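You operate a simulated robot arm through the tools that you are given. There is no shell and no other tool.

You run a simulated two-armed robot. Do the job below in one go: nothing can be reset, and whatever is moved stays where it is left.

## Task
Pick up the filter with one hand, pass it to the other hand and put it on the drip tray floor. Set down upright: filter.

The check looks at the end state, three seconds after you hand in, the way a careful person would. Anything else that was tipped, shoved, dropped, spilled or broken makes it a failure.

## Robot
Two 6-joint arms with two-finger grippers on one trunk, on a base that moves. Base frame: it is fixed to the floor where the robot stands at the start and does not move with it; the origin is under the middle of the robot, x ahead of it, y to its left, z up; the surface under the hand at the start is at about z = 0.901. Units: m, rad, N and s.
The left shoulder is at the start at [0.03, 0.178, 1.038], the right one opposite. With the tool pointing down near the work surface each hand reaches from about 0.38 to 0.84 m from the robot's upright axis, wherever it stands, measured 20 degrees to its own side. Places, roughly: drip tray floor (29x17 cm) [-1.58, 0.36, 0.9]. Payload 2.54 kg a hand.
Tool frame (each hand has its own): the origin (TCP) lies between the finger pads and is the grasp point; the fingertips stand 0.03 m ahead of it; z points along the fingers, y is the line along which they close. The gripper opens to 0.116 m; its body begins 0.095 m behind the TCP.
Orientation is that of the tool frame in the base frame, as a unit quaternion [w, x, y, z]. With the fingers straight down and closing along the base's y, the tool's x points along the base's -x, its y along +y and its z along -z.

## Interface
- The arms move only by the tool play_rows. It takes "left_commands", "right_commands" or both (then of equal length, played together; a hand with none holds still); each is a list of rows, each a list of 6 numbers: the shift along the tool's x, y, z in units of 300 mm (1.0 is 300 mm), then the turn, a rotation vector about the tool's x, y, z in units of 90 degrees (1.0 is 90 degrees). In form: [[x, y, z, rx, ry, rz], ...]. A call has 1 to 20 rows; each row is the pose to reach, as a shift and turn from the pose commanded when the call began, along the tool's axes at that moment. "left_gripper" and "right_gripper" are, for a hand that has rows, the gripper command, from -1 (fully open) to 1 (shut), values between in proportion, set as the call begins (left out, the last holds). A call with a number of a shift or a turn outside -1 to 1 is refused whole. Rows are played at 5 a second. More than 0.05 m and 0.15 rad between two rows, or a gripper value outside its range, and nothing of the call is played. Where a pose cannot be reached the arm comes as near as it can. A force on the tool above 40 N (or 10 N above the force at the start of the call, whichever is more), or a blocked arm, ends the call early, and 0.2 s more pass. The fingers move at their own pace (about 0.153 m/s each) and stop on an object; they squeeze with about 32 N. The grip force told is the motor's: it shows also when the fingers shut on nothing. Time passes only in rows, and 0.2 s behind the last, so rows that repeat a pose let the fingers close. It gives the time, the measured TCP pose, the force on the tool (base axes), the opening and the grip force at its end, in the units of the frame above (readings bear some noise), with the torque about the TCP (base axes, N m) and any sound that the robot's microphone picked up, and new pictures: "pictures" is both (left out), scene, wrist or none (wrist: the cameras of the hands that moved).
- Cameras (640 x 400 px; columns grow to the right, rows downward): "scene" is now at [0.0369, -0.0022, 1.7428]; the picture's right is [-0.18, -0.98, 0.00], its down [-0.79, 0.15, -0.60] and it looks along [0.59, -0.11, -0.80] (base axes); focal length 275 px, centre (320, 200). "left" rides on the left gripper at [0.069, 0.015, -0.122] in its tool frame; the picture's right is [-0.21, 0.98, 0.00], its down [-0.83, -0.18, -0.53] and it looks along [-0.52, -0.11, 0.85] (tool axes); focal length 251 px, centre (320, 200). "right" rides on the right gripper at [0.069, -0.015, -0.122] in its tool frame; the picture's right is [0.21, 0.98, 0.00], its down [-0.83, 0.18, -0.53] and it looks along [-0.52, 0.11, 0.85] (tool axes); focal length 251 px, centre (320, 200).
- move_column(by): moves the trunk up (or, below 0, down) by that many m; the arms and the scene camera ride with it, the base frame stays. It gives what a move gives, with no picture.
- base_move(legs): drives the robot by 1 to 6 legs, each [ahead, left, turn to the left] in m, m and rad, along the robot's own axes; the way and the turn of a leg run together, so that a leg with both is an arc; at most 1.5 m and 3.142 rad a leg. The arms and the cameras ride along, it lands a little off, and it stops where it bumps. It gives what a move gives, and a new picture of the scene camera.
- turn_head(pan, tilt): turns the head with the scene camera to pan (to the left, within 2.496 rad either way) and tilt (down, from -0.506 to 1.204), counted from straight ahead of the robot. It gives what a move gives, and a new picture of the scene camera.
- probe_pixels(camera, pixels): for up to 12 pixels [column, row] of the newest picture of that camera ("zoom" is the newest enlarged one), the place [x, y, z] in the base frame of the surface seen there, good to about 0.002 m, but the place of the scene camera against the robot may be out by one fixed shift of up to 0.025 m in any direction. The clock stands still meanwhile.
- close_up(camera, box): a new picture of the part [left, top, right, bottom] of that camera's present view, enlarged. The clock stands still meanwhile.
- sign_off(): hands the job in; it is judged then, once.

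Leave the grippers open and the arms clear of the work at the hand-in unless told otherwise.

The tools are called by a JSON object that holds its "name" and its "arguments". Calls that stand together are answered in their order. play_rows: Moves the arms, as the interface text tells. Its arguments: {"type":"object","properties":{"left_commands":{"type":"array","items":{"type":"array","items":{"type":"number"}}},"left_gripper":{"type":"number"},"right_commands":{"type":"array","items":{"type":"array","items":{"type":"number"}}},"right_gripper":{"type":"number"},"pictures":{"type":"string","enum":["both","scene","wrist","none"]}},"required":[]} The other tools are called the same way: move_column (by) moves the trunk up or down; base_move (legs) drives the base; turn_head (pan, tilt) turns the head that bears the scene camera; probe_pixels (camera, pixels) gives the place of the surface under pixels of a picture; close_up (camera, box) takes an enlarged picture of a part of a camera's view; sign_off () hands the job in.

At the start:

```text
time: 0.0
left_position: [0.4757, 0.1012, 1.1194]
left_orientation: [0.0, 0.0, 1.0, 0.001]
left_ft_force: [-0.6, 0.5, 0.1]
left_ft_torque: [-0.01, 0.04, -0.01]
left_grip_width: 0.1161
left_grasp_force: 0.0
right_position: [0.4581, -0.3176, 1.1826]
right_orientation: [-0.001, 0.0, 1.0, 0.001]
right_ft_force: [-0.7, -0.3, -1.0]
right_ft_torque: [-0.03, 0.02, 0.01]
right_grip_width: 0.1162
right_grasp_force: 0.0
trunk travel left (down, up): [-0.25, 0.29]
robot x, y, heading: [0.0002, -0.0031, -0.002]
head pan, tilt (commanded): [-0.183, 0.929]
```

scene: 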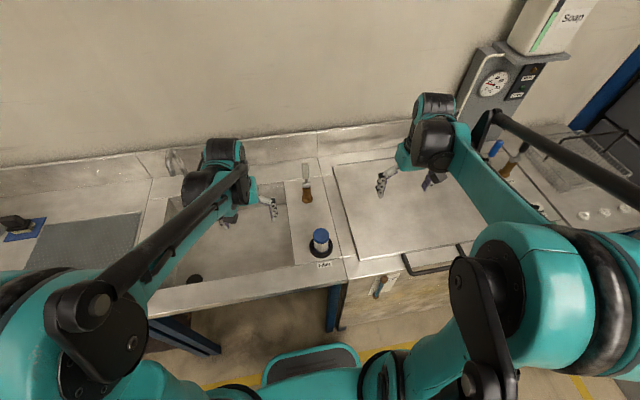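
right: 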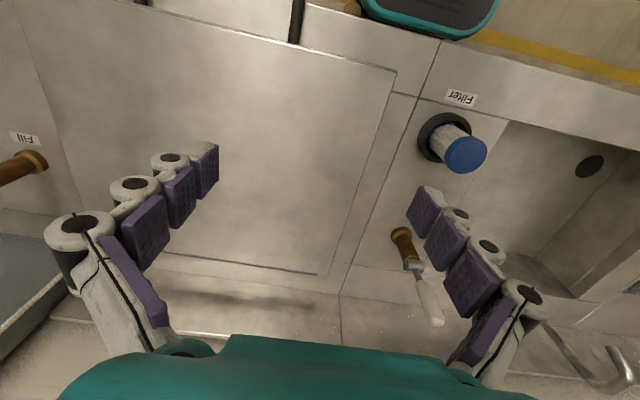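
left: 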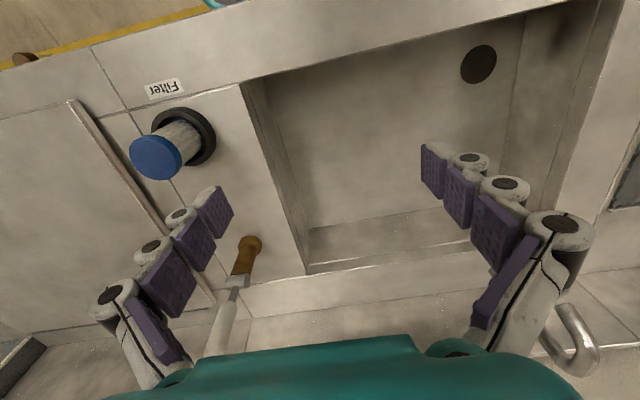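

I see the filter (a white cylinder with a blue cap, labelled "Filter") standing in a black ring at scene pixel (320,240), left camera (165,148) and right camera (455,145). I'll enlarge it and probe its place.

{"name": "close_up", "arguments": {"camera": "scene", "box": [270, 160, 370, 280]}}

{"name": "close_up", "arguments": {"camera": "left", "box": [80, 60, 280, 200]}}

{"name": "probe_pixels", "arguments": {"camera": "left", "pixels": [[155, 158], [140, 155], [175, 150], [185, 140], [190, 122], [207, 140], [165, 88], [180, 180], [230, 120], [250, 245], [130, 100], [165, 118]]}}

{"name": "probe_pixels", "arguments": {"camera": "right", "pixels": [[467, 155], [450, 137], [425, 140], [440, 118], [460, 98], [480, 155], [450, 160], [400, 160]]}}

{"name": "probe_pixels", "arguments": {"camera": "scene", "pixels": [[320, 235], [320, 248], [310, 250], [324, 264], [307, 195], [300, 220]]}}

```text
3.33 times, centred on (320, 220) of scene
```

zoom: 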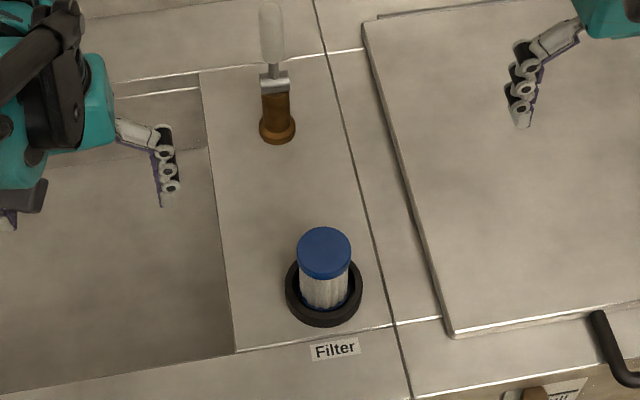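

```text
2.86 times, centred on (180, 130) of left
```

zoom: 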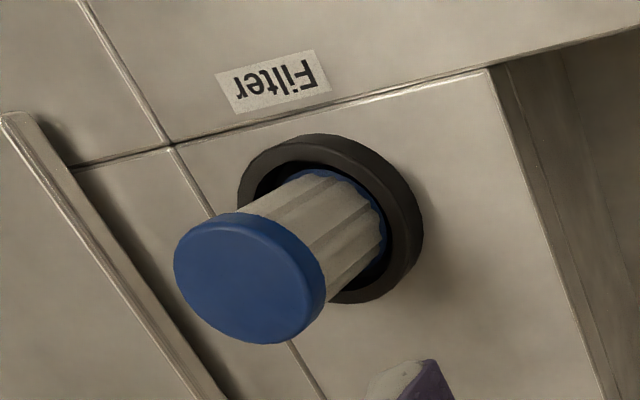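

```text
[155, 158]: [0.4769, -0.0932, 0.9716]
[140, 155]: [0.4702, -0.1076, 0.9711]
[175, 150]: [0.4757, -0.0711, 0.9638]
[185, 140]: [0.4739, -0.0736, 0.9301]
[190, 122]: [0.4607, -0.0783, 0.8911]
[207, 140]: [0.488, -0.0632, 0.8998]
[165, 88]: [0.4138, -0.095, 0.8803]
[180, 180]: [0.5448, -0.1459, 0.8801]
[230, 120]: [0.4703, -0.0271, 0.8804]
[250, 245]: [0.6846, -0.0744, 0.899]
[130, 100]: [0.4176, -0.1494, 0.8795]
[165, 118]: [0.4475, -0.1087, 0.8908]
```

```text
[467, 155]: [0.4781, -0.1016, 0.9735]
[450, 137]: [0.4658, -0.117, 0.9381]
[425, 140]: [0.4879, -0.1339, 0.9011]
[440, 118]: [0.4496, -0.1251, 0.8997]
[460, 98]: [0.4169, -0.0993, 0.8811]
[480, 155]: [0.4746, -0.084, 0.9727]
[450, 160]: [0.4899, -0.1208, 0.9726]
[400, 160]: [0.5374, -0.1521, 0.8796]
```

```text
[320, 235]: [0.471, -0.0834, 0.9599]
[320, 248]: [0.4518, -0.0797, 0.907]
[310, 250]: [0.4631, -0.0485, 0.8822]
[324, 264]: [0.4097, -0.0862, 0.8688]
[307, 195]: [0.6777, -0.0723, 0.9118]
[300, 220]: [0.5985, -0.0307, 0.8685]
```

The filter stands at about (0.475, -0.096), with its top at z≈0.973 and the counter at z≈0.880. The drip tray is behind the robot, so I'll turn the head to look there before deciding how to grasp.

{"name": "turn_head", "arguments": {"pan": 2.49, "tilt": 0.6}}

```text
time: 2.4
left_position: [0.4755, 0.0998, 1.1208]
left_orientation: [0.0, 0.0, 1.0, 0.001]
left_ft_force: [0.4, 0.2, 0.6]
left_ft_torque: [-0.04, 0.01, -0.02]
left_grip_width: 0.1162
left_grasp_force: 0.1
right_position: [0.4584, -0.3179, 1.1829]
right_orientation: [-0.001, 0.0, 1.0, 0.0]
right_ft_force: [-0.6, 0.8, 0.2]
right_ft_torque: [0.01, 0.0, 0.02]
right_grip_width: 0.116
right_grasp_force: 0.1
trunk travel left (down, up): [-0.25, 0.29]
robot x, y, heading: [0.0044, 0.0018, -0.002]
head pan, tilt (commanded): [2.491, 0.6]
```

scene: 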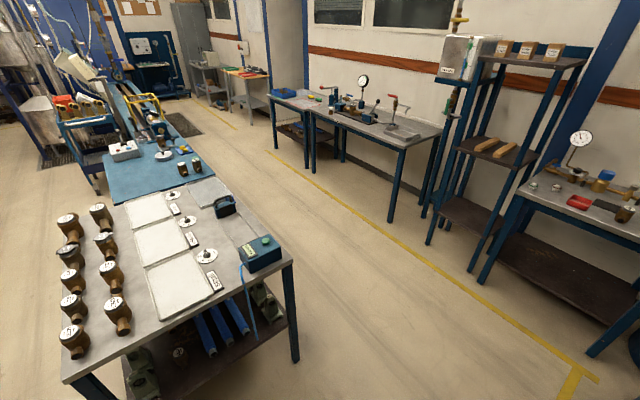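

The tray should show near pixel (210,180) in this view. I'll zoom in there and probe it.

{"name": "close_up", "arguments": {"camera": "scene", "box": [90, 130, 310, 290]}}

{"name": "probe_pixels", "arguments": {"camera": "scene", "pixels": [[205, 190], [210, 176], [225, 207], [160, 175], [150, 215], [262, 252], [190, 195], [180, 280], [290, 255], [70, 385]]}}

```text
2.50 times, centred on (200, 210) of scene
```

zoom: 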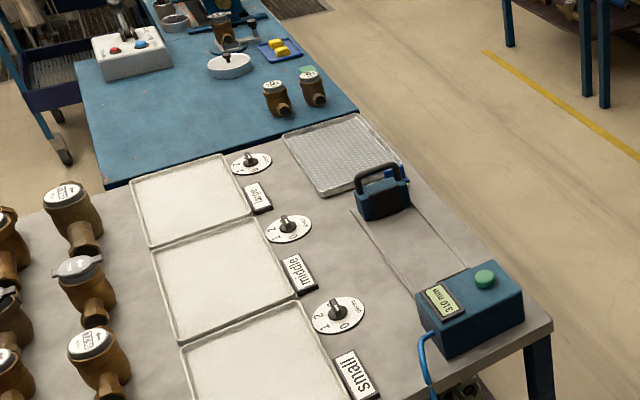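

```text
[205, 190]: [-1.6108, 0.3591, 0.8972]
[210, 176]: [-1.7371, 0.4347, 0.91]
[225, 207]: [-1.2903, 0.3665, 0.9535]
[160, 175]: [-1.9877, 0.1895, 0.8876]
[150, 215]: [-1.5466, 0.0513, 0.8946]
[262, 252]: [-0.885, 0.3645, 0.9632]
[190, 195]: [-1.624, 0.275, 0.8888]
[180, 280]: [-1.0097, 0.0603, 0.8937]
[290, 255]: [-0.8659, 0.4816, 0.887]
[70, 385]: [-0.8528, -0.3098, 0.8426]
```

The drip tray is the grey ribbed tray at zoom pixels (283,135)-(350,112)-(400,165)-(325,195). Next I'll probe its floor, its rim and what stands near it.

{"name": "probe_pixels", "arguments": {"camera": "zoom", "pixels": [[285, 135], [350, 114], [402, 163], [325, 194], [310, 145], [345, 125], [345, 155], [330, 180], [370, 155], [385, 195], [275, 165], [365, 130]]}}

{"name": "close_up", "arguments": {"camera": "scene", "box": [170, 160, 270, 222]}}

```text
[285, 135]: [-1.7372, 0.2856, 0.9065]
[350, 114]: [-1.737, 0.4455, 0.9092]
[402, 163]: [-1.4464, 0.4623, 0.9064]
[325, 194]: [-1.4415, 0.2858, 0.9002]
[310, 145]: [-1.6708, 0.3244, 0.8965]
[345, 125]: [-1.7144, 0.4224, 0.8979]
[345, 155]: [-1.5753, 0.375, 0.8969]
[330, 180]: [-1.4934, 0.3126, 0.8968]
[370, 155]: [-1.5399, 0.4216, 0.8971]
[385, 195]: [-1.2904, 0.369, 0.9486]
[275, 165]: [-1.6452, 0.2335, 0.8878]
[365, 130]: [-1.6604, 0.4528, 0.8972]
```

```text
6.40 times, centred on (220, 191) of scene
```

zoom: 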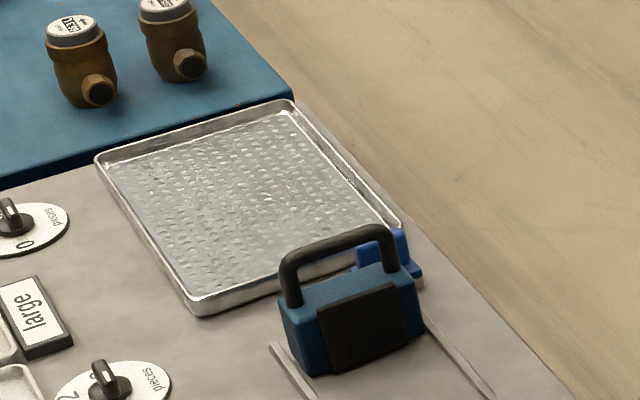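

The tray spans about x −1.74…−1.44 and y 0.285…0.455, with its floor near z≈0.90 and a 1 cm rim. It is reached from the aisle on its +y side. I'll look left to check the way and the free floor there.

{"name": "turn_head", "arguments": {"pan": 1.6, "tilt": 0.6}}

```text
time: 3.6
left_position: [0.4745, 0.0994, 1.121]
left_orientation: [0.0, 0.0, 1.0, 0.0]
left_ft_force: [-0.5, 0.1, 0.4]
left_ft_torque: [0.0, 0.02, 0.02]
left_grip_width: 0.1162
left_grasp_force: 0.2
right_position: [0.4576, -0.3176, 1.1814]
right_orientation: [0.0, -0.001, 1.0, 0.0]
right_ft_force: [-0.1, -0.3, -0.6]
right_ft_torque: [-0.01, 0.0, 0.0]
right_grip_width: 0.1159
right_grasp_force: 0.2
trunk travel left (down, up): [-0.25, 0.29]
robot x, y, heading: [-0.0016, 0.0023, 0.005]
head pan, tilt (commanded): [1.6, 0.6]
```

scene: 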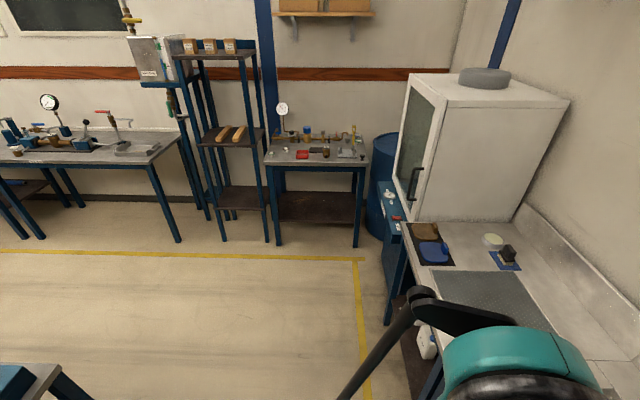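

{"name": "probe_pixels", "arguments": {"camera": "scene", "pixels": [[180, 240], [240, 225], [270, 245], [355, 245], [20, 235], [200, 300], [365, 262], [385, 325], [30, 380], [100, 390], [420, 230], [155, 160]]}}

{"name": "turn_head", "arguments": {"pan": 2.2, "tilt": 0.9}}

```text
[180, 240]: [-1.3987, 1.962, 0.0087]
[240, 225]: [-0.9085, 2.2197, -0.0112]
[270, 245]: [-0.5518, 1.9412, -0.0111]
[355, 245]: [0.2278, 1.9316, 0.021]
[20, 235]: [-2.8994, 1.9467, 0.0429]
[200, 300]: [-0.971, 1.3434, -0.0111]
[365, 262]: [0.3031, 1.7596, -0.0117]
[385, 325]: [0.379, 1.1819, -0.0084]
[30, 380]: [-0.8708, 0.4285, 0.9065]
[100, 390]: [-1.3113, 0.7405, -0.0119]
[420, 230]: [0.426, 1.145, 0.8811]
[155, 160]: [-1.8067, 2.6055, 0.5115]
```

```text
time: 4.6
left_position: [0.476, 0.1022, 1.12]
left_orientation: [0.0, 0.001, 1.0, 0.0]
left_ft_force: [0.8, 0.2, -0.4]
left_ft_torque: [0.01, -0.02, -0.01]
left_grip_width: 0.1157
left_grasp_force: 0.1
right_position: [0.4576, -0.3183, 1.1823]
right_orientation: [0.001, 0.001, 1.0, 0.0]
right_ft_force: [0.5, 0.0, -0.5]
right_ft_torque: [-0.01, 0.01, -0.02]
right_grip_width: 0.1162
right_grasp_force: 0.1
trunk travel left (down, up): [-0.25, 0.29]
robot x, y, heading: [-0.0014, 0.0034, 0.0]
head pan, tilt (commanded): [2.201, 0.901]
```

scene: 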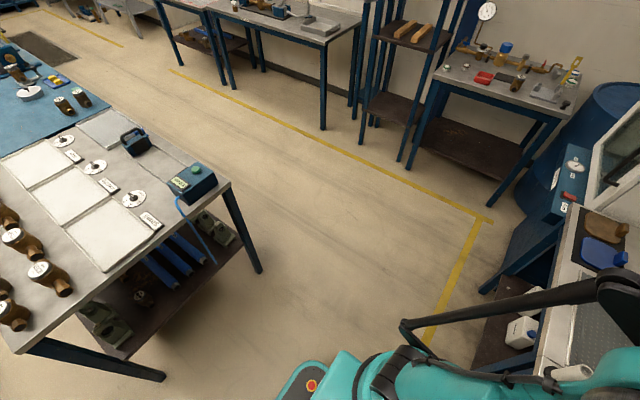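

{"name": "probe_pixels", "arguments": {"camera": "scene", "pixels": [[312, 386], [285, 385], [310, 362], [335, 355], [262, 270], [165, 378], [230, 185], [490, 215], [285, 220], [130, 135], [170, 150], [95, 108]]}}

{"name": "turn_head", "arguments": {"pan": 2.49, "tilt": 1.2}}

```text
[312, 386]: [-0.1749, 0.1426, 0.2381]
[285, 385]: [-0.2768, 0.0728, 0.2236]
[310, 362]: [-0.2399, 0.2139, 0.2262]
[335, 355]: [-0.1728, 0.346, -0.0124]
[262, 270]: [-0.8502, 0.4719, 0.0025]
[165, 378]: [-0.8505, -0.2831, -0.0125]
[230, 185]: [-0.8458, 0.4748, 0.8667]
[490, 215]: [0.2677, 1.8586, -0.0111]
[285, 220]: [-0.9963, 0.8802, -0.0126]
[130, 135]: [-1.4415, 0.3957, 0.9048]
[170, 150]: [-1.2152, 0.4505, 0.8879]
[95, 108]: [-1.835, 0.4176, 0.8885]
```

```text
time: 5.4
left_position: [0.4759, 0.1004, 1.1197]
left_orientation: [0.0, 0.001, 1.0, 0.0]
left_ft_force: [-0.1, -0.5, -0.2]
left_ft_torque: [0.01, -0.04, 0.01]
left_grip_width: 0.1159
left_grasp_force: 0.1
right_position: [0.4574, -0.318, 1.1824]
right_orientation: [0.001, 0.0, 1.0, 0.0]
right_ft_force: [0.0, 0.1, -0.2]
right_ft_torque: [0.02, 0.01, 0.05]
right_grip_width: 0.1161
right_grasp_force: 0.0
trunk travel left (down, up): [-0.25, 0.29]
robot x, y, heading: [-0.0012, 0.0018, -0.003]
head pan, tilt (commanded): [2.491, 1.201]
```

scene: 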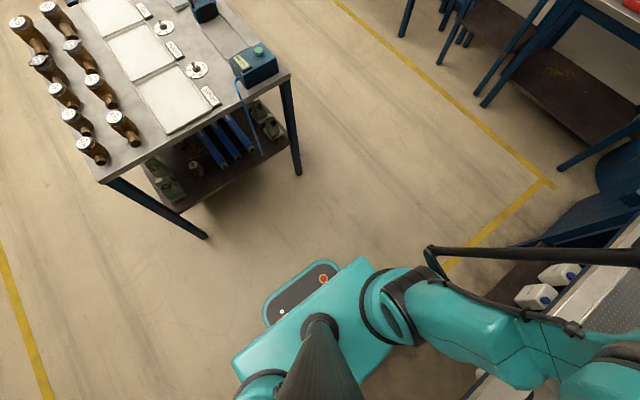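

The floor is open: the table edge is at x≈−0.85 and y≈0.48, and the benches stand at y≥1.9. Turning the head back to the filter to plan the pick.

{"name": "turn_head", "arguments": {"pan": -0.1, "tilt": 0.95}}

{"name": "close_up", "arguments": {"camera": "right", "box": [400, 80, 520, 200]}}

```text
time: 7.7
left_position: [0.4765, 0.1011, 1.1195]
left_orientation: [0.0, 0.0, 1.0, 0.0]
left_ft_force: [0.2, 0.4, -0.9]
left_ft_torque: [-0.02, 0.03, -0.01]
left_grip_width: 0.116
left_grasp_force: 0.1
right_position: [0.4587, -0.3172, 1.1812]
right_orientation: [0.0, 0.0, 1.0, 0.0]
right_ft_force: [-0.5, -0.3, -0.1]
right_ft_torque: [0.0, 0.02, -0.02]
right_grip_width: 0.1159
right_grasp_force: 0.2
trunk travel left (down, up): [-0.25, 0.29]
robot x, y, heading: [-0.0029, 0.0003, -0.003]
head pan, tilt (commanded): [-0.099, 0.949]
```

scene: 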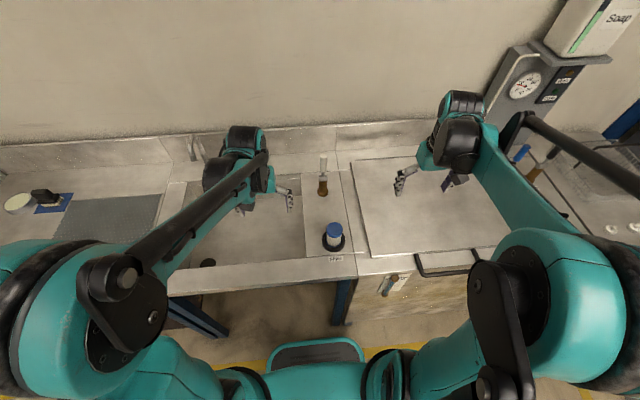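

```text
3.33 times, centred on (460, 140) of right
```

zoom: 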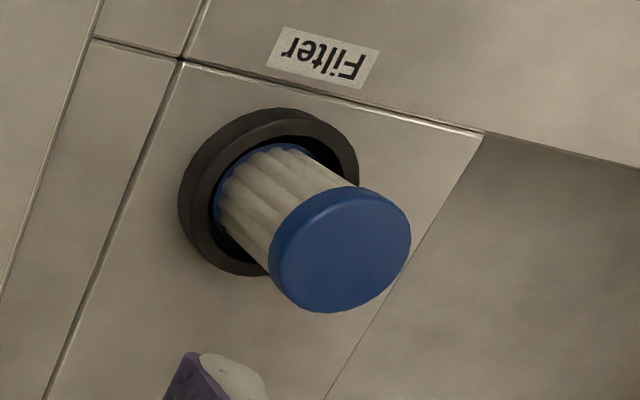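

{"name": "probe_pixels", "arguments": {"camera": "zoom", "pixels": [[347, 250], [290, 250], [405, 240], [350, 202], [335, 300], [330, 195], [275, 270], [240, 195], [200, 150], [250, 120], [218, 215], [230, 230]]}}

{"name": "close_up", "arguments": {"camera": "left", "box": [110, 80, 240, 200]}}

```text
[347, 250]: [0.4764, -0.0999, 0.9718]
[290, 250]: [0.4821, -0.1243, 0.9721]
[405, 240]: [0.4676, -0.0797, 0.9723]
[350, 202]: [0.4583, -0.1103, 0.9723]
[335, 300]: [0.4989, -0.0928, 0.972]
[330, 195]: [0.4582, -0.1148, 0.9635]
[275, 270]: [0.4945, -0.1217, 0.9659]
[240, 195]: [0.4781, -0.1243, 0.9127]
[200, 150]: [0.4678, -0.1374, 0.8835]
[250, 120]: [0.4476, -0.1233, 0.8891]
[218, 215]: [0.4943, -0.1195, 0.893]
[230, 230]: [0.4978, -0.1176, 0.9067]
```

```text
3.33 times, centred on (175, 140) of left
```

zoom: 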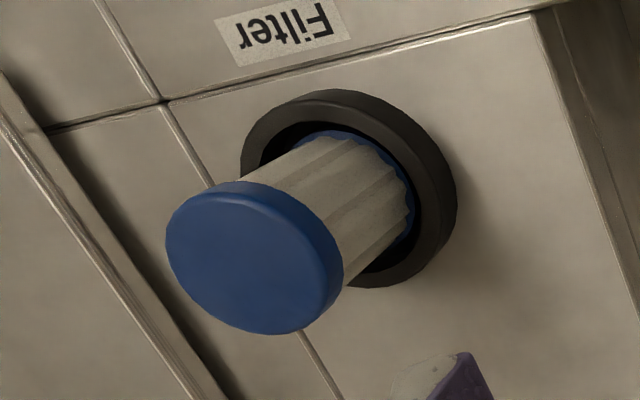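

{"name": "probe_pixels", "arguments": {"camera": "zoom", "pixels": [[245, 260], [175, 240], [312, 275], [245, 200], [275, 322], [320, 200], [380, 190], [410, 190], [300, 100], [440, 170], [300, 190], [330, 285]]}}

```text
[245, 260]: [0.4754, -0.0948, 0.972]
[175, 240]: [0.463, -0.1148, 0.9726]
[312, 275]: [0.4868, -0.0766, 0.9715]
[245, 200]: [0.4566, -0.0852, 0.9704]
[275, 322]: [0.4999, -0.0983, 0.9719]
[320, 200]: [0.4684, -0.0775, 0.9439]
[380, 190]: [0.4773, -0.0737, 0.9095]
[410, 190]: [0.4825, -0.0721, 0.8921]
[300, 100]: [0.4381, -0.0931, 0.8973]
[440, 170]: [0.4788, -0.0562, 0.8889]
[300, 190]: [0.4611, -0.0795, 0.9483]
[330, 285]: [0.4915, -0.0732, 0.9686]
```

The filter's axis is at about (0.478, −0.099), radius about 0.025, top 0.972, bottom about 0.882, and the black cup's rim top is at about 0.898. I'll also measure the finger thickness and width, because both hands must fit on the filter at once.

{"name": "close_up", "arguments": {"camera": "left", "box": [400, 120, 620, 380]}}

{"name": "probe_pixels", "arguments": {"camera": "left", "pixels": [[424, 148], [443, 150], [424, 180], [443, 192], [466, 160], [455, 215], [490, 260], [520, 240], [560, 225], [580, 340], [575, 370], [500, 160]]}}

```text
1.54 times, centred on (510, 250) of left
```

zoom: 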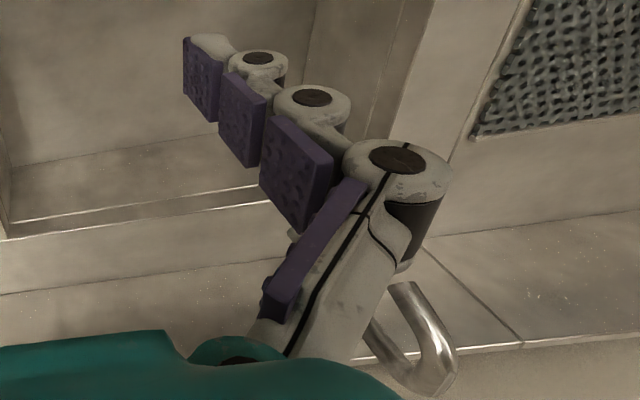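

```text
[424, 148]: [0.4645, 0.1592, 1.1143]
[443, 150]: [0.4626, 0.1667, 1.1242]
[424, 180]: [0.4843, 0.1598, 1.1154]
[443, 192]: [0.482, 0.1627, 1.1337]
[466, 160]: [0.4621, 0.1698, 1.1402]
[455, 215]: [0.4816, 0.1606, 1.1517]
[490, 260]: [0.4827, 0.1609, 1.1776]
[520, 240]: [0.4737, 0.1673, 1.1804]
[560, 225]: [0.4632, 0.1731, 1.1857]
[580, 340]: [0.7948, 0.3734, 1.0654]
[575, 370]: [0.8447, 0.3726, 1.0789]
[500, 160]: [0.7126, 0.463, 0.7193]
```

The pad width is about 22 mm. The tip seems barely ahead of the TCP when fully open, so I'll close the left gripper in free air to about 5 cm to see where the tips sit at filter width.

{"name": "play_rows", "arguments": {"left_commands": [[0, 0, 0, 0, 0, 0], [0, 0, 0, 0, 0, 0], [0, 0, 0, 0, 0, 0], [0, 0, 0, 0, 0, 0]], "left_gripper": 0.14, "pictures": "wrist"}}

```text
time: 8.7
left_position: [0.4758, 0.1005, 1.1208]
left_orientation: [0.0, 0.0, 1.0, 0.0]
left_ft_force: [0.1, -1.0, -0.3]
left_ft_torque: [-0.01, 0.0, -0.03]
left_grip_width: 0.05
left_grasp_force: 0.1
right_position: [0.4582, -0.3183, 1.1813]
right_orientation: [0.0, 0.0, 1.0, 0.0]
right_ft_force: [-0.5, 0.4, -0.3]
right_ft_torque: [0.03, -0.02, -0.01]
right_grip_width: 0.1161
right_grasp_force: 0.1
trunk travel left (down, up): [-0.25, 0.29]
robot x, y, heading: [0.0004, -0.0018, -0.0]
head pan, tilt (commanded): [-0.099, 0.949]
```

left: 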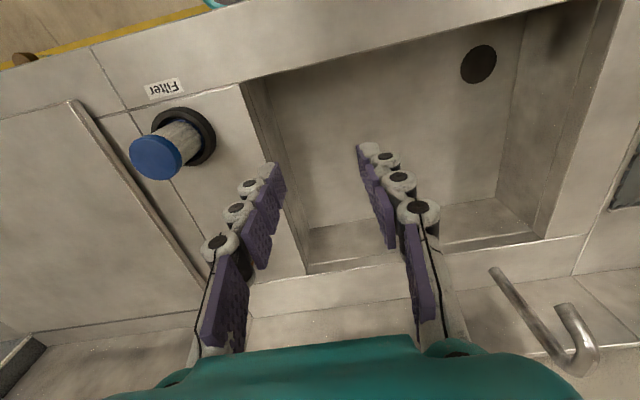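

{"name": "close_up", "arguments": {"camera": "left", "box": [180, 120, 480, 360]}}

{"name": "probe_pixels", "arguments": {"camera": "left", "pixels": [[267, 164], [280, 170], [282, 188], [270, 195], [252, 184], [236, 211], [265, 235], [240, 265], [220, 242], [362, 147], [374, 152], [385, 157]]}}

```text
1.67 times, centred on (330, 240) of left
```

zoom: 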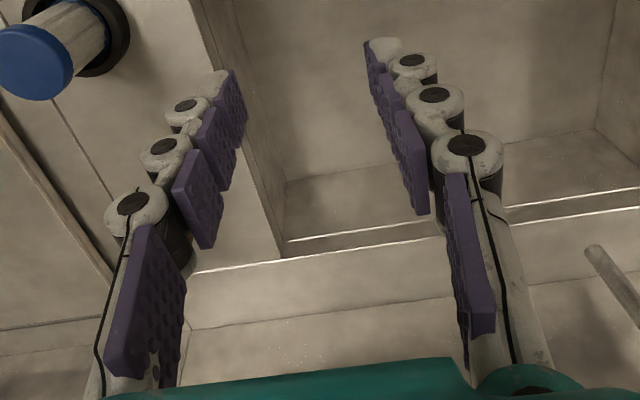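

```text
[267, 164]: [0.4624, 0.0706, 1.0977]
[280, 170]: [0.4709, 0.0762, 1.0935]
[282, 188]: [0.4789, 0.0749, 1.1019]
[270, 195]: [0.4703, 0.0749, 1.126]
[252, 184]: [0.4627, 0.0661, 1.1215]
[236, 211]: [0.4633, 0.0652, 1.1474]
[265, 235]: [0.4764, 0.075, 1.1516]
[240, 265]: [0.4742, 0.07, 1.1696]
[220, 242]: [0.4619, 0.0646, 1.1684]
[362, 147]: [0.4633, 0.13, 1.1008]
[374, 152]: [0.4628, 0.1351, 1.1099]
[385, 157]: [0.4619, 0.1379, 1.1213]
```

At 5 cm opening the tips stand about 29 mm ahead of the TCP, as specified, and each finger is about 2 cm thick outside the pad.

The plan:
1. The right hand grips the cap from above.
2. I back the base away from the counter.
3. The left hand takes the lower part of the filter from behind at a slant.
4. I drive to the tray and the left hand sets it down.

First the left hand moves aside (left and up) and the right hand goes above the filter at z≈1.07.

{"name": "play_rows", "arguments": {"left_commands": [[0, 0.05, -0.03, 0, 0, 0], [0, 0.1, -0.06, 0, 0, 0], [0, 0.15, -0.09, 0, 0, 0], [0, 0.2, -0.12, 0, 0, 0], [0, 0.25, -0.15, 0, 0, 0], [0, 0.3, -0.18, 0, 0, 0], [0, 0.33, -0.2, 0, 0, 0], [0, 0.33, -0.2, 0, 0, 0], [0, 0.33, -0.2, 0, 0, 0]], "right_commands": [[-0.008, 0.09, 0.045, 0, 0, 0], [-0.016, 0.18, 0.09, 0, 0, 0], [-0.025, 0.275, 0.14, 0, 0, 0], [-0.033, 0.365, 0.185, 0, 0, 0], [-0.042, 0.455, 0.23, 0, 0, 0], [-0.05, 0.55, 0.28, 0, 0, 0], [-0.058, 0.64, 0.325, 0, 0, 0], [-0.067, 0.731, 0.372, 0, 0, 0], [-0.067, 0.731, 0.372, 0, 0, 0]], "right_gripper": -0.55, "left_gripper": -0.3}}

```text
time: 10.7
left_position: [0.4746, 0.1993, 1.1803]
left_orientation: [0.0, 0.0, 1.0, 0.0]
left_ft_force: [-0.7, 0.4, 0.1]
left_ft_torque: [0.02, 0.0, 0.03]
left_grip_width: 0.0755
left_grasp_force: 0.0
right_position: [0.4789, -0.0973, 1.07]
right_orientation: [0.0, 0.0, 1.0, 0.0]
right_ft_force: [-0.7, 0.0, -0.1]
right_ft_torque: [0.05, -0.02, 0.02]
right_grip_width: 0.09
right_grasp_force: 0.0
trunk travel left (down, up): [-0.25, 0.29]
robot x, y, heading: [0.0016, 0.0019, -0.001]
head pan, tilt (commanded): [-0.099, 0.949]
```

scene: 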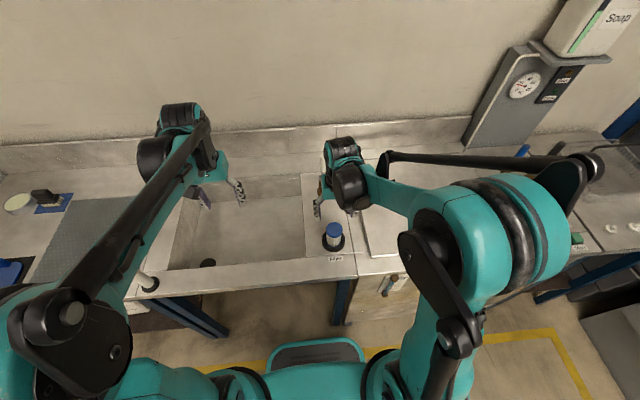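
right: 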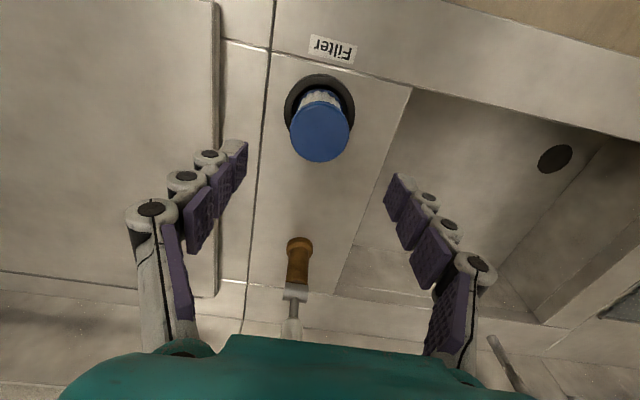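
left: 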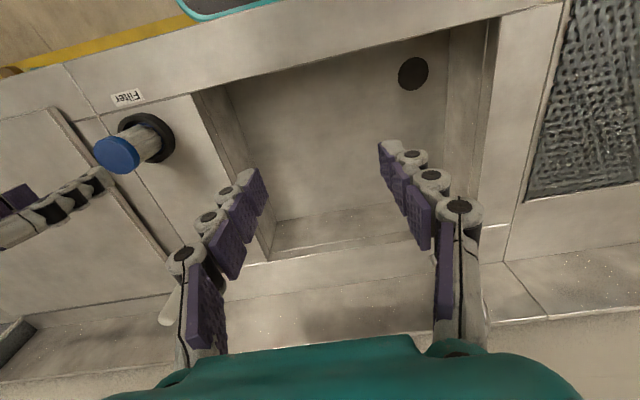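

The right hand is above the filter, whose cap shows at (320,132) midway between the fingers. I'll re-measure the cap from this nearer view.

{"name": "probe_pixels", "arguments": {"camera": "right", "pixels": [[320, 132], [292, 132], [348, 132], [320, 110], [320, 158], [294, 140], [347, 140], [305, 155], [336, 155], [288, 95], [352, 100], [320, 78]]}}

```text
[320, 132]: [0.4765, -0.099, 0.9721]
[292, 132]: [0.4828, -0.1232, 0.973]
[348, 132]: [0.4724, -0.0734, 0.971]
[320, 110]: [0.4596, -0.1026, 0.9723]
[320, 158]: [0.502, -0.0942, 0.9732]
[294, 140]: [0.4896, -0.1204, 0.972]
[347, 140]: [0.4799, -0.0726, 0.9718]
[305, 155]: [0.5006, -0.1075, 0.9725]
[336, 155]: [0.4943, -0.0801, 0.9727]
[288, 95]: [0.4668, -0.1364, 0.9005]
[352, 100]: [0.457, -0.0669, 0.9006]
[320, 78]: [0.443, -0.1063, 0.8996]
```

The cap centre is at (0.477, −0.0985), diameter 51 mm, so it sits well centred between the fingers. Descending straight down to TCP z≈0.975, which puts about 26 mm of the filter between the pads.

{"name": "play_rows", "arguments": {"right_commands": [[0.002, -0.001, 0.06, 0, 0, 0], [0.004, -0.002, 0.12, 0, 0, 0], [0.004, -0.002, 0.18, 0, 0, 0], [0.004, -0.002, 0.23, 0, 0, 0], [0.004, -0.002, 0.28, 0, 0, 0], [0.004, -0.002, 0.317, 0, 0, 0], [0.004, -0.002, 0.317, 0, 0, 0]]}}

```text
time: 12.3
left_position: [0.4756, 0.1999, 1.1806]
left_orientation: [0.0, 0.0, 1.0, 0.0]
left_ft_force: [0.9, 0.4, 0.0]
left_ft_torque: [-0.01, 0.01, 0.0]
left_grip_width: 0.0755
left_grasp_force: 0.1
right_position: [0.4777, -0.0983, 0.9747]
right_orientation: [0.0, -0.001, 1.0, 0.0]
right_ft_force: [0.0, 0.6, 0.1]
right_ft_torque: [0.01, 0.0, -0.01]
right_grip_width: 0.0898
right_grasp_force: 0.1
trunk travel left (down, up): [-0.25, 0.29]
robot x, y, heading: [0.0032, -0.0, -0.004]
head pan, tilt (commanded): [-0.099, 0.949]
```

scene: 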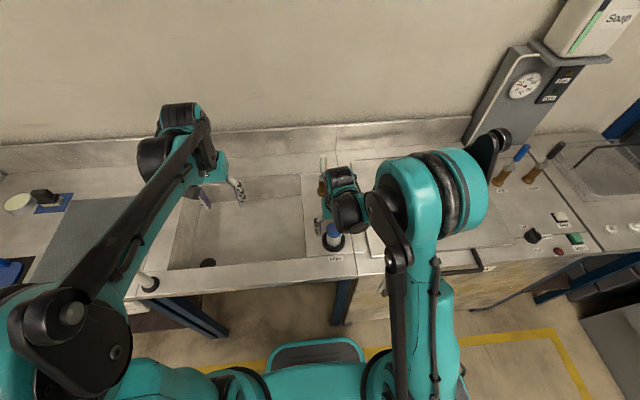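
right: 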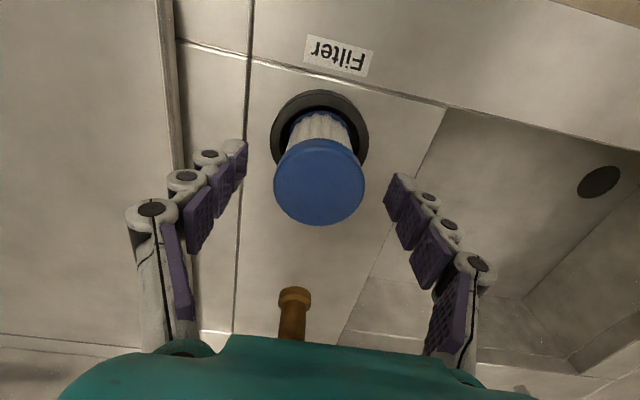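

The cap is centred between the pads at (320,180). Closing the right gripper on it.

{"name": "play_rows", "arguments": {"right_commands": [[0, 0, 0, 0, 0, 0], [0, 0, 0, 0, 0, 0], [0, 0, 0, 0, 0, 0], [0, 0, 0, 0, 0, 0]], "right_gripper": 1, "pictures": "wrist"}}

```text
time: 13.3
left_position: [0.4747, 0.2003, 1.1801]
left_orientation: [-0.001, 0.0, 1.0, 0.0]
left_ft_force: [0.5, -0.3, 0.3]
left_ft_torque: [-0.02, 0.02, -0.02]
left_grip_width: 0.0755
left_grasp_force: 0.1
right_position: [0.4766, -0.0978, 0.9752]
right_orientation: [0.0, -0.001, 1.0, 0.0]
right_ft_force: [1.3, -0.7, 4.0]
right_ft_torque: [0.02, -0.09, 0.0]
right_grip_width: 0.0529
right_grasp_force: 31.7
trunk travel left (down, up): [-0.25, 0.29]
robot x, y, heading: [0.0013, -0.0011, -0.006]
head pan, tilt (commanded): [-0.099, 0.949]
```

right: 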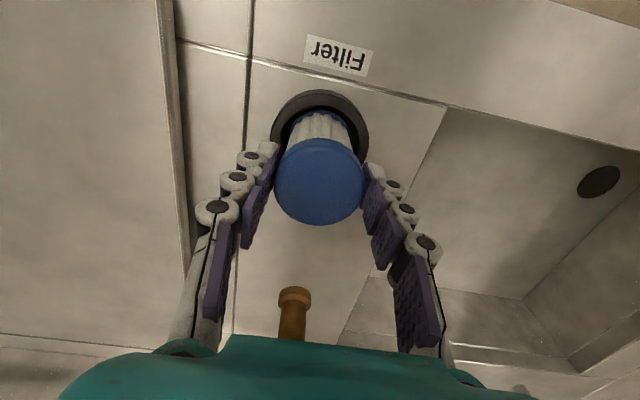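

The grip is firm: width 0.053 m, 32 N. Lifting slowly straight up, 6 cm first.

{"name": "play_rows", "arguments": {"right_commands": [[0, 0, -0.02, 0, 0, 0], [0, 0, -0.05, 0, 0, 0], [0, 0, -0.08, 0, 0, 0], [0, 0, -0.12, 0, 0, 0], [0, 0, -0.16, 0, 0, 0], [0, 0, -0.2, 0, 0, 0], [0, 0, -0.2, 0, 0, 0]]}}

```text
time: 14.9
left_position: [0.4763, 0.2004, 1.1799]
left_orientation: [0.0, 0.0, 1.0, 0.0]
left_ft_force: [0.6, -0.4, 0.4]
left_ft_torque: [0.01, 0.05, -0.04]
left_grip_width: 0.0752
left_grasp_force: 0.1
right_position: [0.4761, -0.0982, 1.0351]
right_orientation: [0.0, -0.001, 1.0, 0.0]
right_ft_force: [-0.3, 0.5, -0.2]
right_ft_torque: [0.02, 0.02, -0.01]
right_grip_width: 0.0526
right_grasp_force: 31.6
trunk travel left (down, up): [-0.25, 0.29]
robot x, y, heading: [-0.0012, 0.0004, -0.004]
head pan, tilt (commanded): [-0.099, 0.949]
```

scene: 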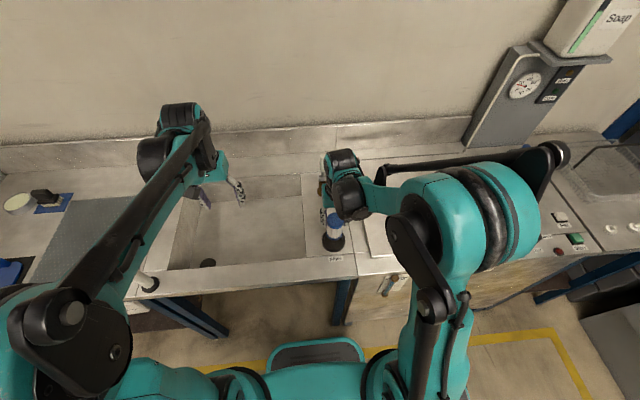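
right: 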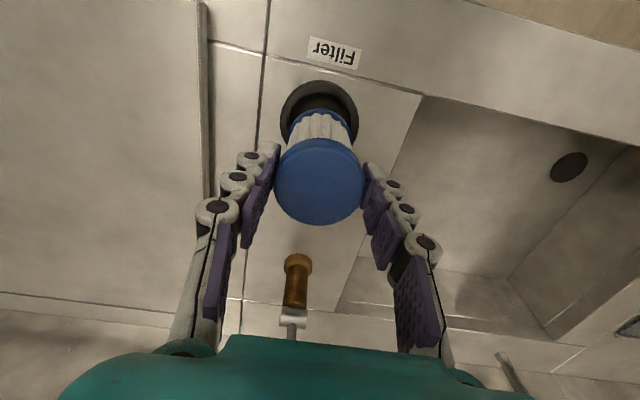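

The filter came out of the cup cleanly. Lifting it another 14 cm to about z=1.17.

{"name": "play_rows", "arguments": {"right_commands": [[0, 0, -0.07, 0, 0, 0], [0, 0, -0.15, 0, 0, 0], [0, 0, -0.23, 0, 0, 0], [0, 0, -0.31, 0, 0, 0], [0, 0, -0.39, 0, 0, 0], [0, 0, -0.46, 0, 0, 0], [0, 0, -0.46, 0, 0, 0]]}}

```text
time: 16.5
left_position: [0.4759, 0.2003, 1.1793]
left_orientation: [0.0, 0.0, 1.0, 0.0]
left_ft_force: [-0.2, 0.0, 0.0]
left_ft_torque: [0.0, -0.02, 0.01]
left_grip_width: 0.0755
left_grasp_force: 0.1
right_position: [0.4766, -0.0994, 1.1723]
right_orientation: [0.0, 0.0, 1.0, 0.001]
right_ft_force: [-0.1, -0.8, -0.7]
right_ft_torque: [0.04, 0.0, 0.02]
right_grip_width: 0.0528
right_grasp_force: 32.0
trunk travel left (down, up): [-0.25, 0.29]
robot x, y, heading: [0.0012, -0.0005, 0.005]
head pan, tilt (commanded): [-0.099, 0.949]
```

scene: 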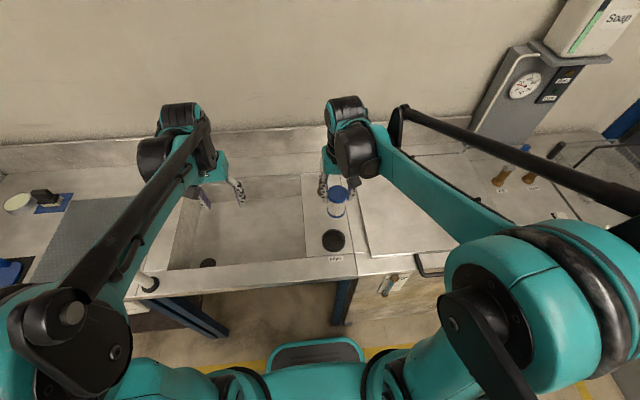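
right: 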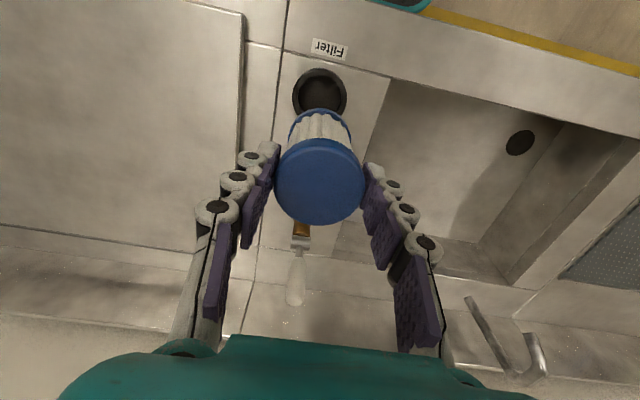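

The filter is at z≈1.17 and the cup is empty. Backing the base 0.25 m so the hand-over happens clear of the counter things; the table behind is at x=−0.85 and the robot's back would be at about −0.53.

{"name": "base_move", "arguments": {"legs": [[-0.25, 0, 0]]}}

```text
time: 18.3
left_position: [0.2224, 0.2009, 1.18]
left_orientation: [0.0, -0.001, 1.0, 0.0]
left_ft_force: [-0.5, 0.5, 0.3]
left_ft_torque: [0.01, -0.05, 0.01]
left_grip_width: 0.0756
left_grasp_force: 0.0
right_position: [0.2239, -0.0977, 1.1722]
right_orientation: [-0.001, 0.001, 1.0, -0.001]
right_ft_force: [-0.4, -0.5, -0.9]
right_ft_torque: [0.02, -0.01, -0.01]
right_grip_width: 0.0527
right_grasp_force: 32.0
trunk travel left (down, up): [-0.25, 0.29]
robot x, y, heading: [-0.2513, 0.0025, -0.002]
head pan, tilt (commanded): [-0.099, 0.949]
```

scene: 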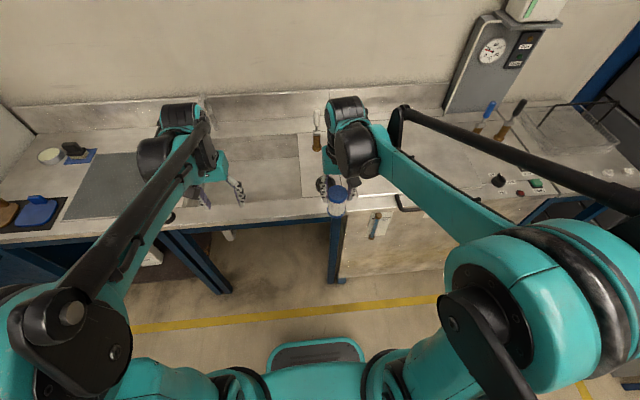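

The robot is at x≈−0.25 and the filter is held steady. Next the left hand turns in place to a slanted side-grasp pose, fingers pointing forward-right and about 58° off vertical, at around z≈1.21.

{"name": "play_rows", "arguments": {"left_commands": [[0, 0, -0.01, 0.0169, -0.0629, 0.0304], [0, 0, -0.02, 0.0337, -0.1258, 0.0608], [0, 0, -0.03, 0.0506, -0.1888, 0.0912], [0, 0, -0.04, 0.0674, -0.2517, 0.1216], [0, 0, -0.05, 0.0843, -0.3146, 0.152], [0, 0, -0.06, 0.1012, -0.3775, 0.1825], [0, 0, -0.07, 0.118, -0.4404, 0.2129], [0, 0, -0.08, 0.1349, -0.5034, 0.2433], [0, 0, -0.09, 0.1517, -0.5663, 0.2737], [0, 0, -0.1, 0.1686, -0.6292, 0.3041], [0, 0, -0.1, 0.1686, -0.6292, 0.3041]], "left_gripper": -0.55}}

```text
time: 20.7
left_position: [0.223, 0.2001, 1.21]
left_orientation: [0.469, 0.226, 0.844, -0.125]
left_ft_force: [-0.7, 0.4, 0.1]
left_ft_torque: [-0.02, -0.03, 0.03]
left_grip_width: 0.0896
left_grasp_force: 0.1
right_position: [0.2248, -0.0987, 1.1718]
right_orientation: [0.0, 0.0, 1.0, 0.0]
right_ft_force: [-0.1, -0.4, -1.2]
right_ft_torque: [0.04, 0.03, 0.0]
right_grip_width: 0.0529
right_grasp_force: 32.2
trunk travel left (down, up): [-0.25, 0.29]
robot x, y, heading: [-0.2509, -0.001, -0.001]
head pan, tilt (commanded): [-0.099, 0.949]
```

scene: 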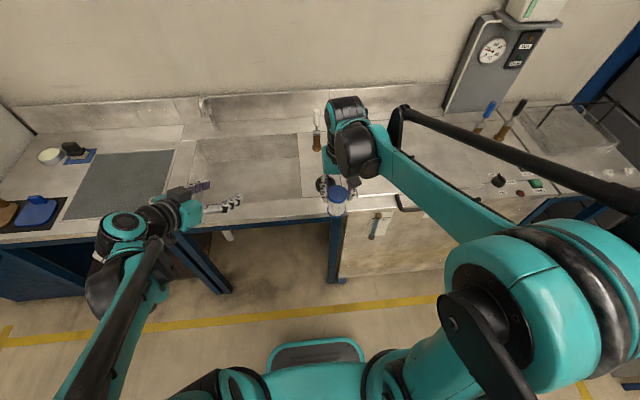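
left: 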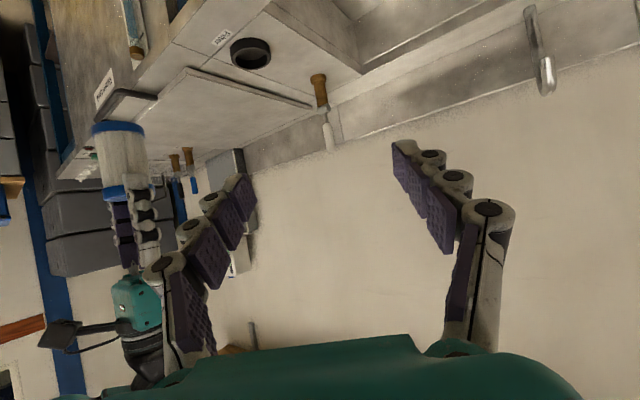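

The left hand reached its slanted pose and its camera sees the filter at (120,160), upside down in that view. Now the right hand brings the filter to the middle, about (0.32, 0.00, 1.20), turning about the vertical by 30° so its fingers line up with the left's.

{"name": "play_rows", "arguments": {"right_commands": [[-0.045, 0.046, -0.013, 0, 0, 0.0476], [-0.091, 0.093, -0.027, 0, 0, 0.0952], [-0.137, 0.14, -0.04, 0, 0, 0.1428], [-0.183, 0.186, -0.053, 0, 0, 0.1905], [-0.228, 0.233, -0.067, 0, 0, 0.238], [-0.274, 0.28, -0.08, 0, 0, 0.2857], [-0.32, 0.327, -0.093, 0, 0, 0.3333], [-0.32, 0.327, -0.093, 0, 0, 0.3333]]}}

```text
time: 22.5
left_position: [0.2229, 0.1994, 1.2111]
left_orientation: [0.468, 0.226, 0.845, -0.126]
left_ft_force: [-0.2, -0.8, -0.1]
left_ft_torque: [-0.02, -0.02, 0.03]
left_grip_width: 0.0897
left_grasp_force: 0.0
right_position: [0.3218, 0.0008, 1.1998]
right_orientation: [0.0, 0.259, 0.966, 0.001]
right_ft_force: [-0.8, 0.2, -1.2]
right_ft_torque: [0.0, -0.02, -0.01]
right_grip_width: 0.0526
right_grasp_force: 31.7
trunk travel left (down, up): [-0.25, 0.29]
robot x, y, heading: [-0.2489, 0.0041, 0.001]
head pan, tilt (commanded): [-0.099, 0.949]
```

scene: 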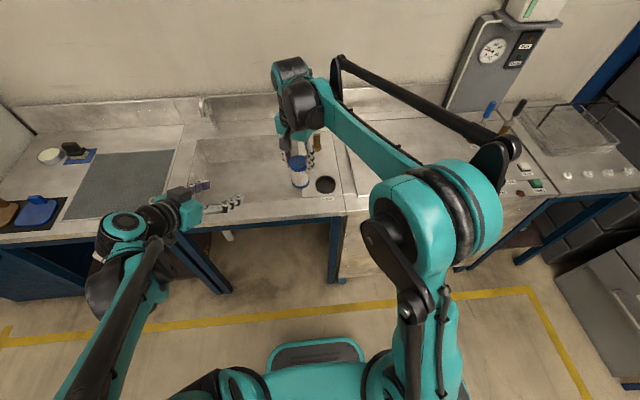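
right: 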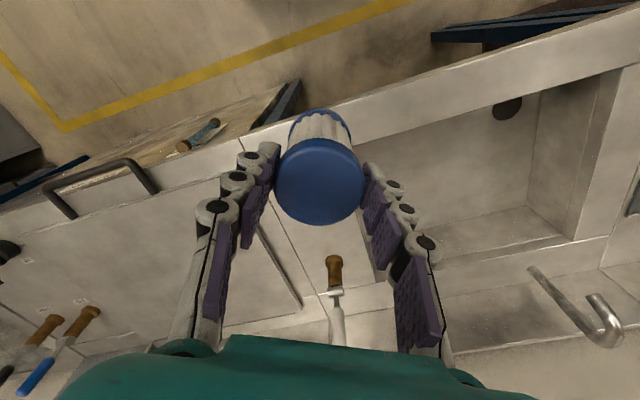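

The right hand is at (0.322, 0.001, 1.200) with the filter. I'll take a fresh look from the left camera to measure where the filter's bottom and sides are.

{"name": "close_up", "arguments": {"camera": "left", "box": [0, 0, 640, 400]}}

```text
1.00 times, centred on (320, 200) of left (not enlarged: the box is as wide or as high as the picture)
```

zoom: 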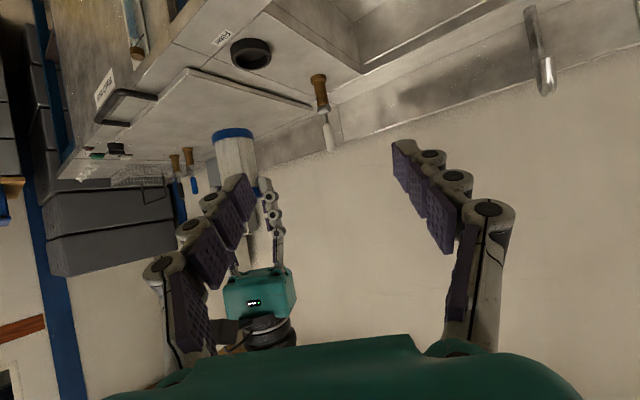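

{"name": "close_up", "arguments": {"camera": "left", "box": [180, 110, 310, 210]}}

{"name": "probe_pixels", "arguments": {"camera": "left", "pixels": [[233, 131], [214, 136], [252, 134], [233, 137], [233, 150], [220, 155], [252, 155], [235, 165], [255, 180], [268, 190], [245, 128], [265, 300]]}}

```text
4.00 times, centred on (245, 160) of left
```

zoom: 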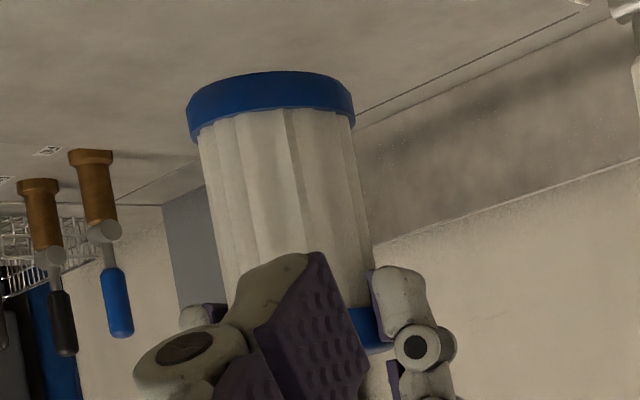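

```text
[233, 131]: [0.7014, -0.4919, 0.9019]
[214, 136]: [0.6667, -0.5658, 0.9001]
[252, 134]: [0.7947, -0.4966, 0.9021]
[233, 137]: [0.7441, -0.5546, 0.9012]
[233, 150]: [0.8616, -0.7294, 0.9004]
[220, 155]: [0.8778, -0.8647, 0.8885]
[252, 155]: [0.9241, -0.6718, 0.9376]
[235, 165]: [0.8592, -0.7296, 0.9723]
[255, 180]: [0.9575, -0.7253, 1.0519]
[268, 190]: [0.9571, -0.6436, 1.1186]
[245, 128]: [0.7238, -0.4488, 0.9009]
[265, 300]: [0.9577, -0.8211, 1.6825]
```

The left picture was an older one, so those readings hit the background. Probing on the fresh enlarged picture instead.

{"name": "probe_pixels", "arguments": {"camera": "zoom", "pixels": [[270, 72], [270, 90], [192, 100], [350, 95], [270, 110], [200, 140], [352, 130], [280, 200], [360, 260], [225, 270], [370, 330], [385, 290]]}}

```text
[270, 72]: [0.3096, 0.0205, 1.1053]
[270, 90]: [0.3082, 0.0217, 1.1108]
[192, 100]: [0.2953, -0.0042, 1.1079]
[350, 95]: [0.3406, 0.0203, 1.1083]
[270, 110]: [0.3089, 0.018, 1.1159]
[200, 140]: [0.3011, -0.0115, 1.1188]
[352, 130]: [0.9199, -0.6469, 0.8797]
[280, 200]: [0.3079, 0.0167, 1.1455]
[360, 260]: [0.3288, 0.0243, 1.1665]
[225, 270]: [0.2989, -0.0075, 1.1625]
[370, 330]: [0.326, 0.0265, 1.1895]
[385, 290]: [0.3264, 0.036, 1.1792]
```

The filter's bottom is at z≈1.105, the blue base ring reaches up to about 1.115, and the body (radius about 22 mm) is free up to about 1.17, where the right fingertips begin. I'll move the left hand to a stand-off 13 cm back along its own approach line, with TCP at about (0.226, 0.056, 1.21).

{"name": "play_rows", "arguments": {"left_commands": [[-0.021, -0.068, 0.036, 0, 0, 0], [-0.042, -0.136, 0.071, 0, 0, 0], [-0.064, -0.205, 0.107, 0, 0, 0], [-0.085, -0.273, 0.142, 0, 0, 0], [-0.106, -0.341, 0.178, 0, 0, 0], [-0.127, -0.409, 0.214, 0, 0, 0], [-0.127, -0.409, 0.214, 0, 0, 0]]}}

```text
time: 24.1
left_position: [0.2284, 0.0567, 1.2075]
left_orientation: [0.469, 0.226, 0.845, -0.126]
left_ft_force: [-0.1, 0.0, -0.3]
left_ft_torque: [-0.02, -0.02, -0.02]
left_grip_width: 0.0897
left_grasp_force: 0.0
right_position: [0.3224, 0.0005, 1.1984]
right_orientation: [0.0, 0.26, 0.966, 0.0]
right_ft_force: [0.3, -0.7, -1.2]
right_ft_torque: [0.0, 0.02, 0.02]
right_grip_width: 0.0528
right_grasp_force: 32.0
trunk travel left (down, up): [-0.25, 0.29]
robot x, y, heading: [-0.2507, -0.0032, -0.003]
head pan, tilt (commanded): [-0.099, 0.949]
```

scene: 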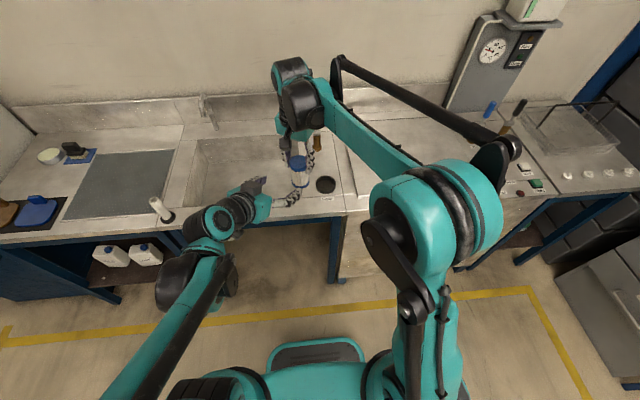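
left: 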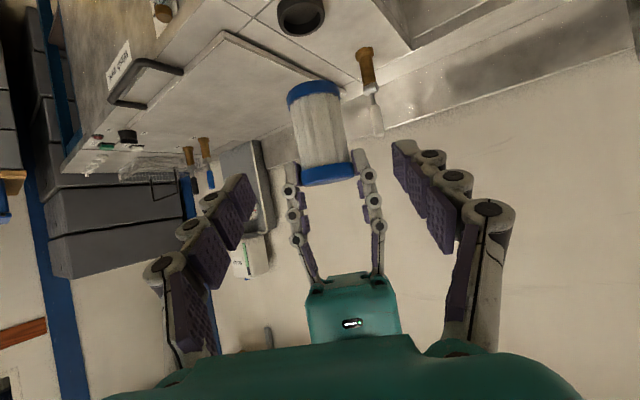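

The filter is centred between the open left fingers, at about (322,130). One more measurement from this close view before going in.

{"name": "probe_pixels", "arguments": {"camera": "left", "pixels": [[313, 92], [290, 100], [337, 90], [320, 125], [299, 130], [343, 125], [325, 175], [303, 178], [350, 170], [292, 155], [360, 155], [345, 285]]}}

```text
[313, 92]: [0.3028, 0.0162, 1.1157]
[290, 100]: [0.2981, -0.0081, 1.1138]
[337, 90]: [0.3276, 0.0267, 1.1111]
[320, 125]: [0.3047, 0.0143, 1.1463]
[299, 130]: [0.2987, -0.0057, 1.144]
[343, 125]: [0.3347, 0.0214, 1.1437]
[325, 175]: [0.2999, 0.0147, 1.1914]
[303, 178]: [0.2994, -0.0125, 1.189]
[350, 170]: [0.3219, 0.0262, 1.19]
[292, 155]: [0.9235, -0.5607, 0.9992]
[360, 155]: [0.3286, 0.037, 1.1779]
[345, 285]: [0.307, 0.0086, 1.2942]
```

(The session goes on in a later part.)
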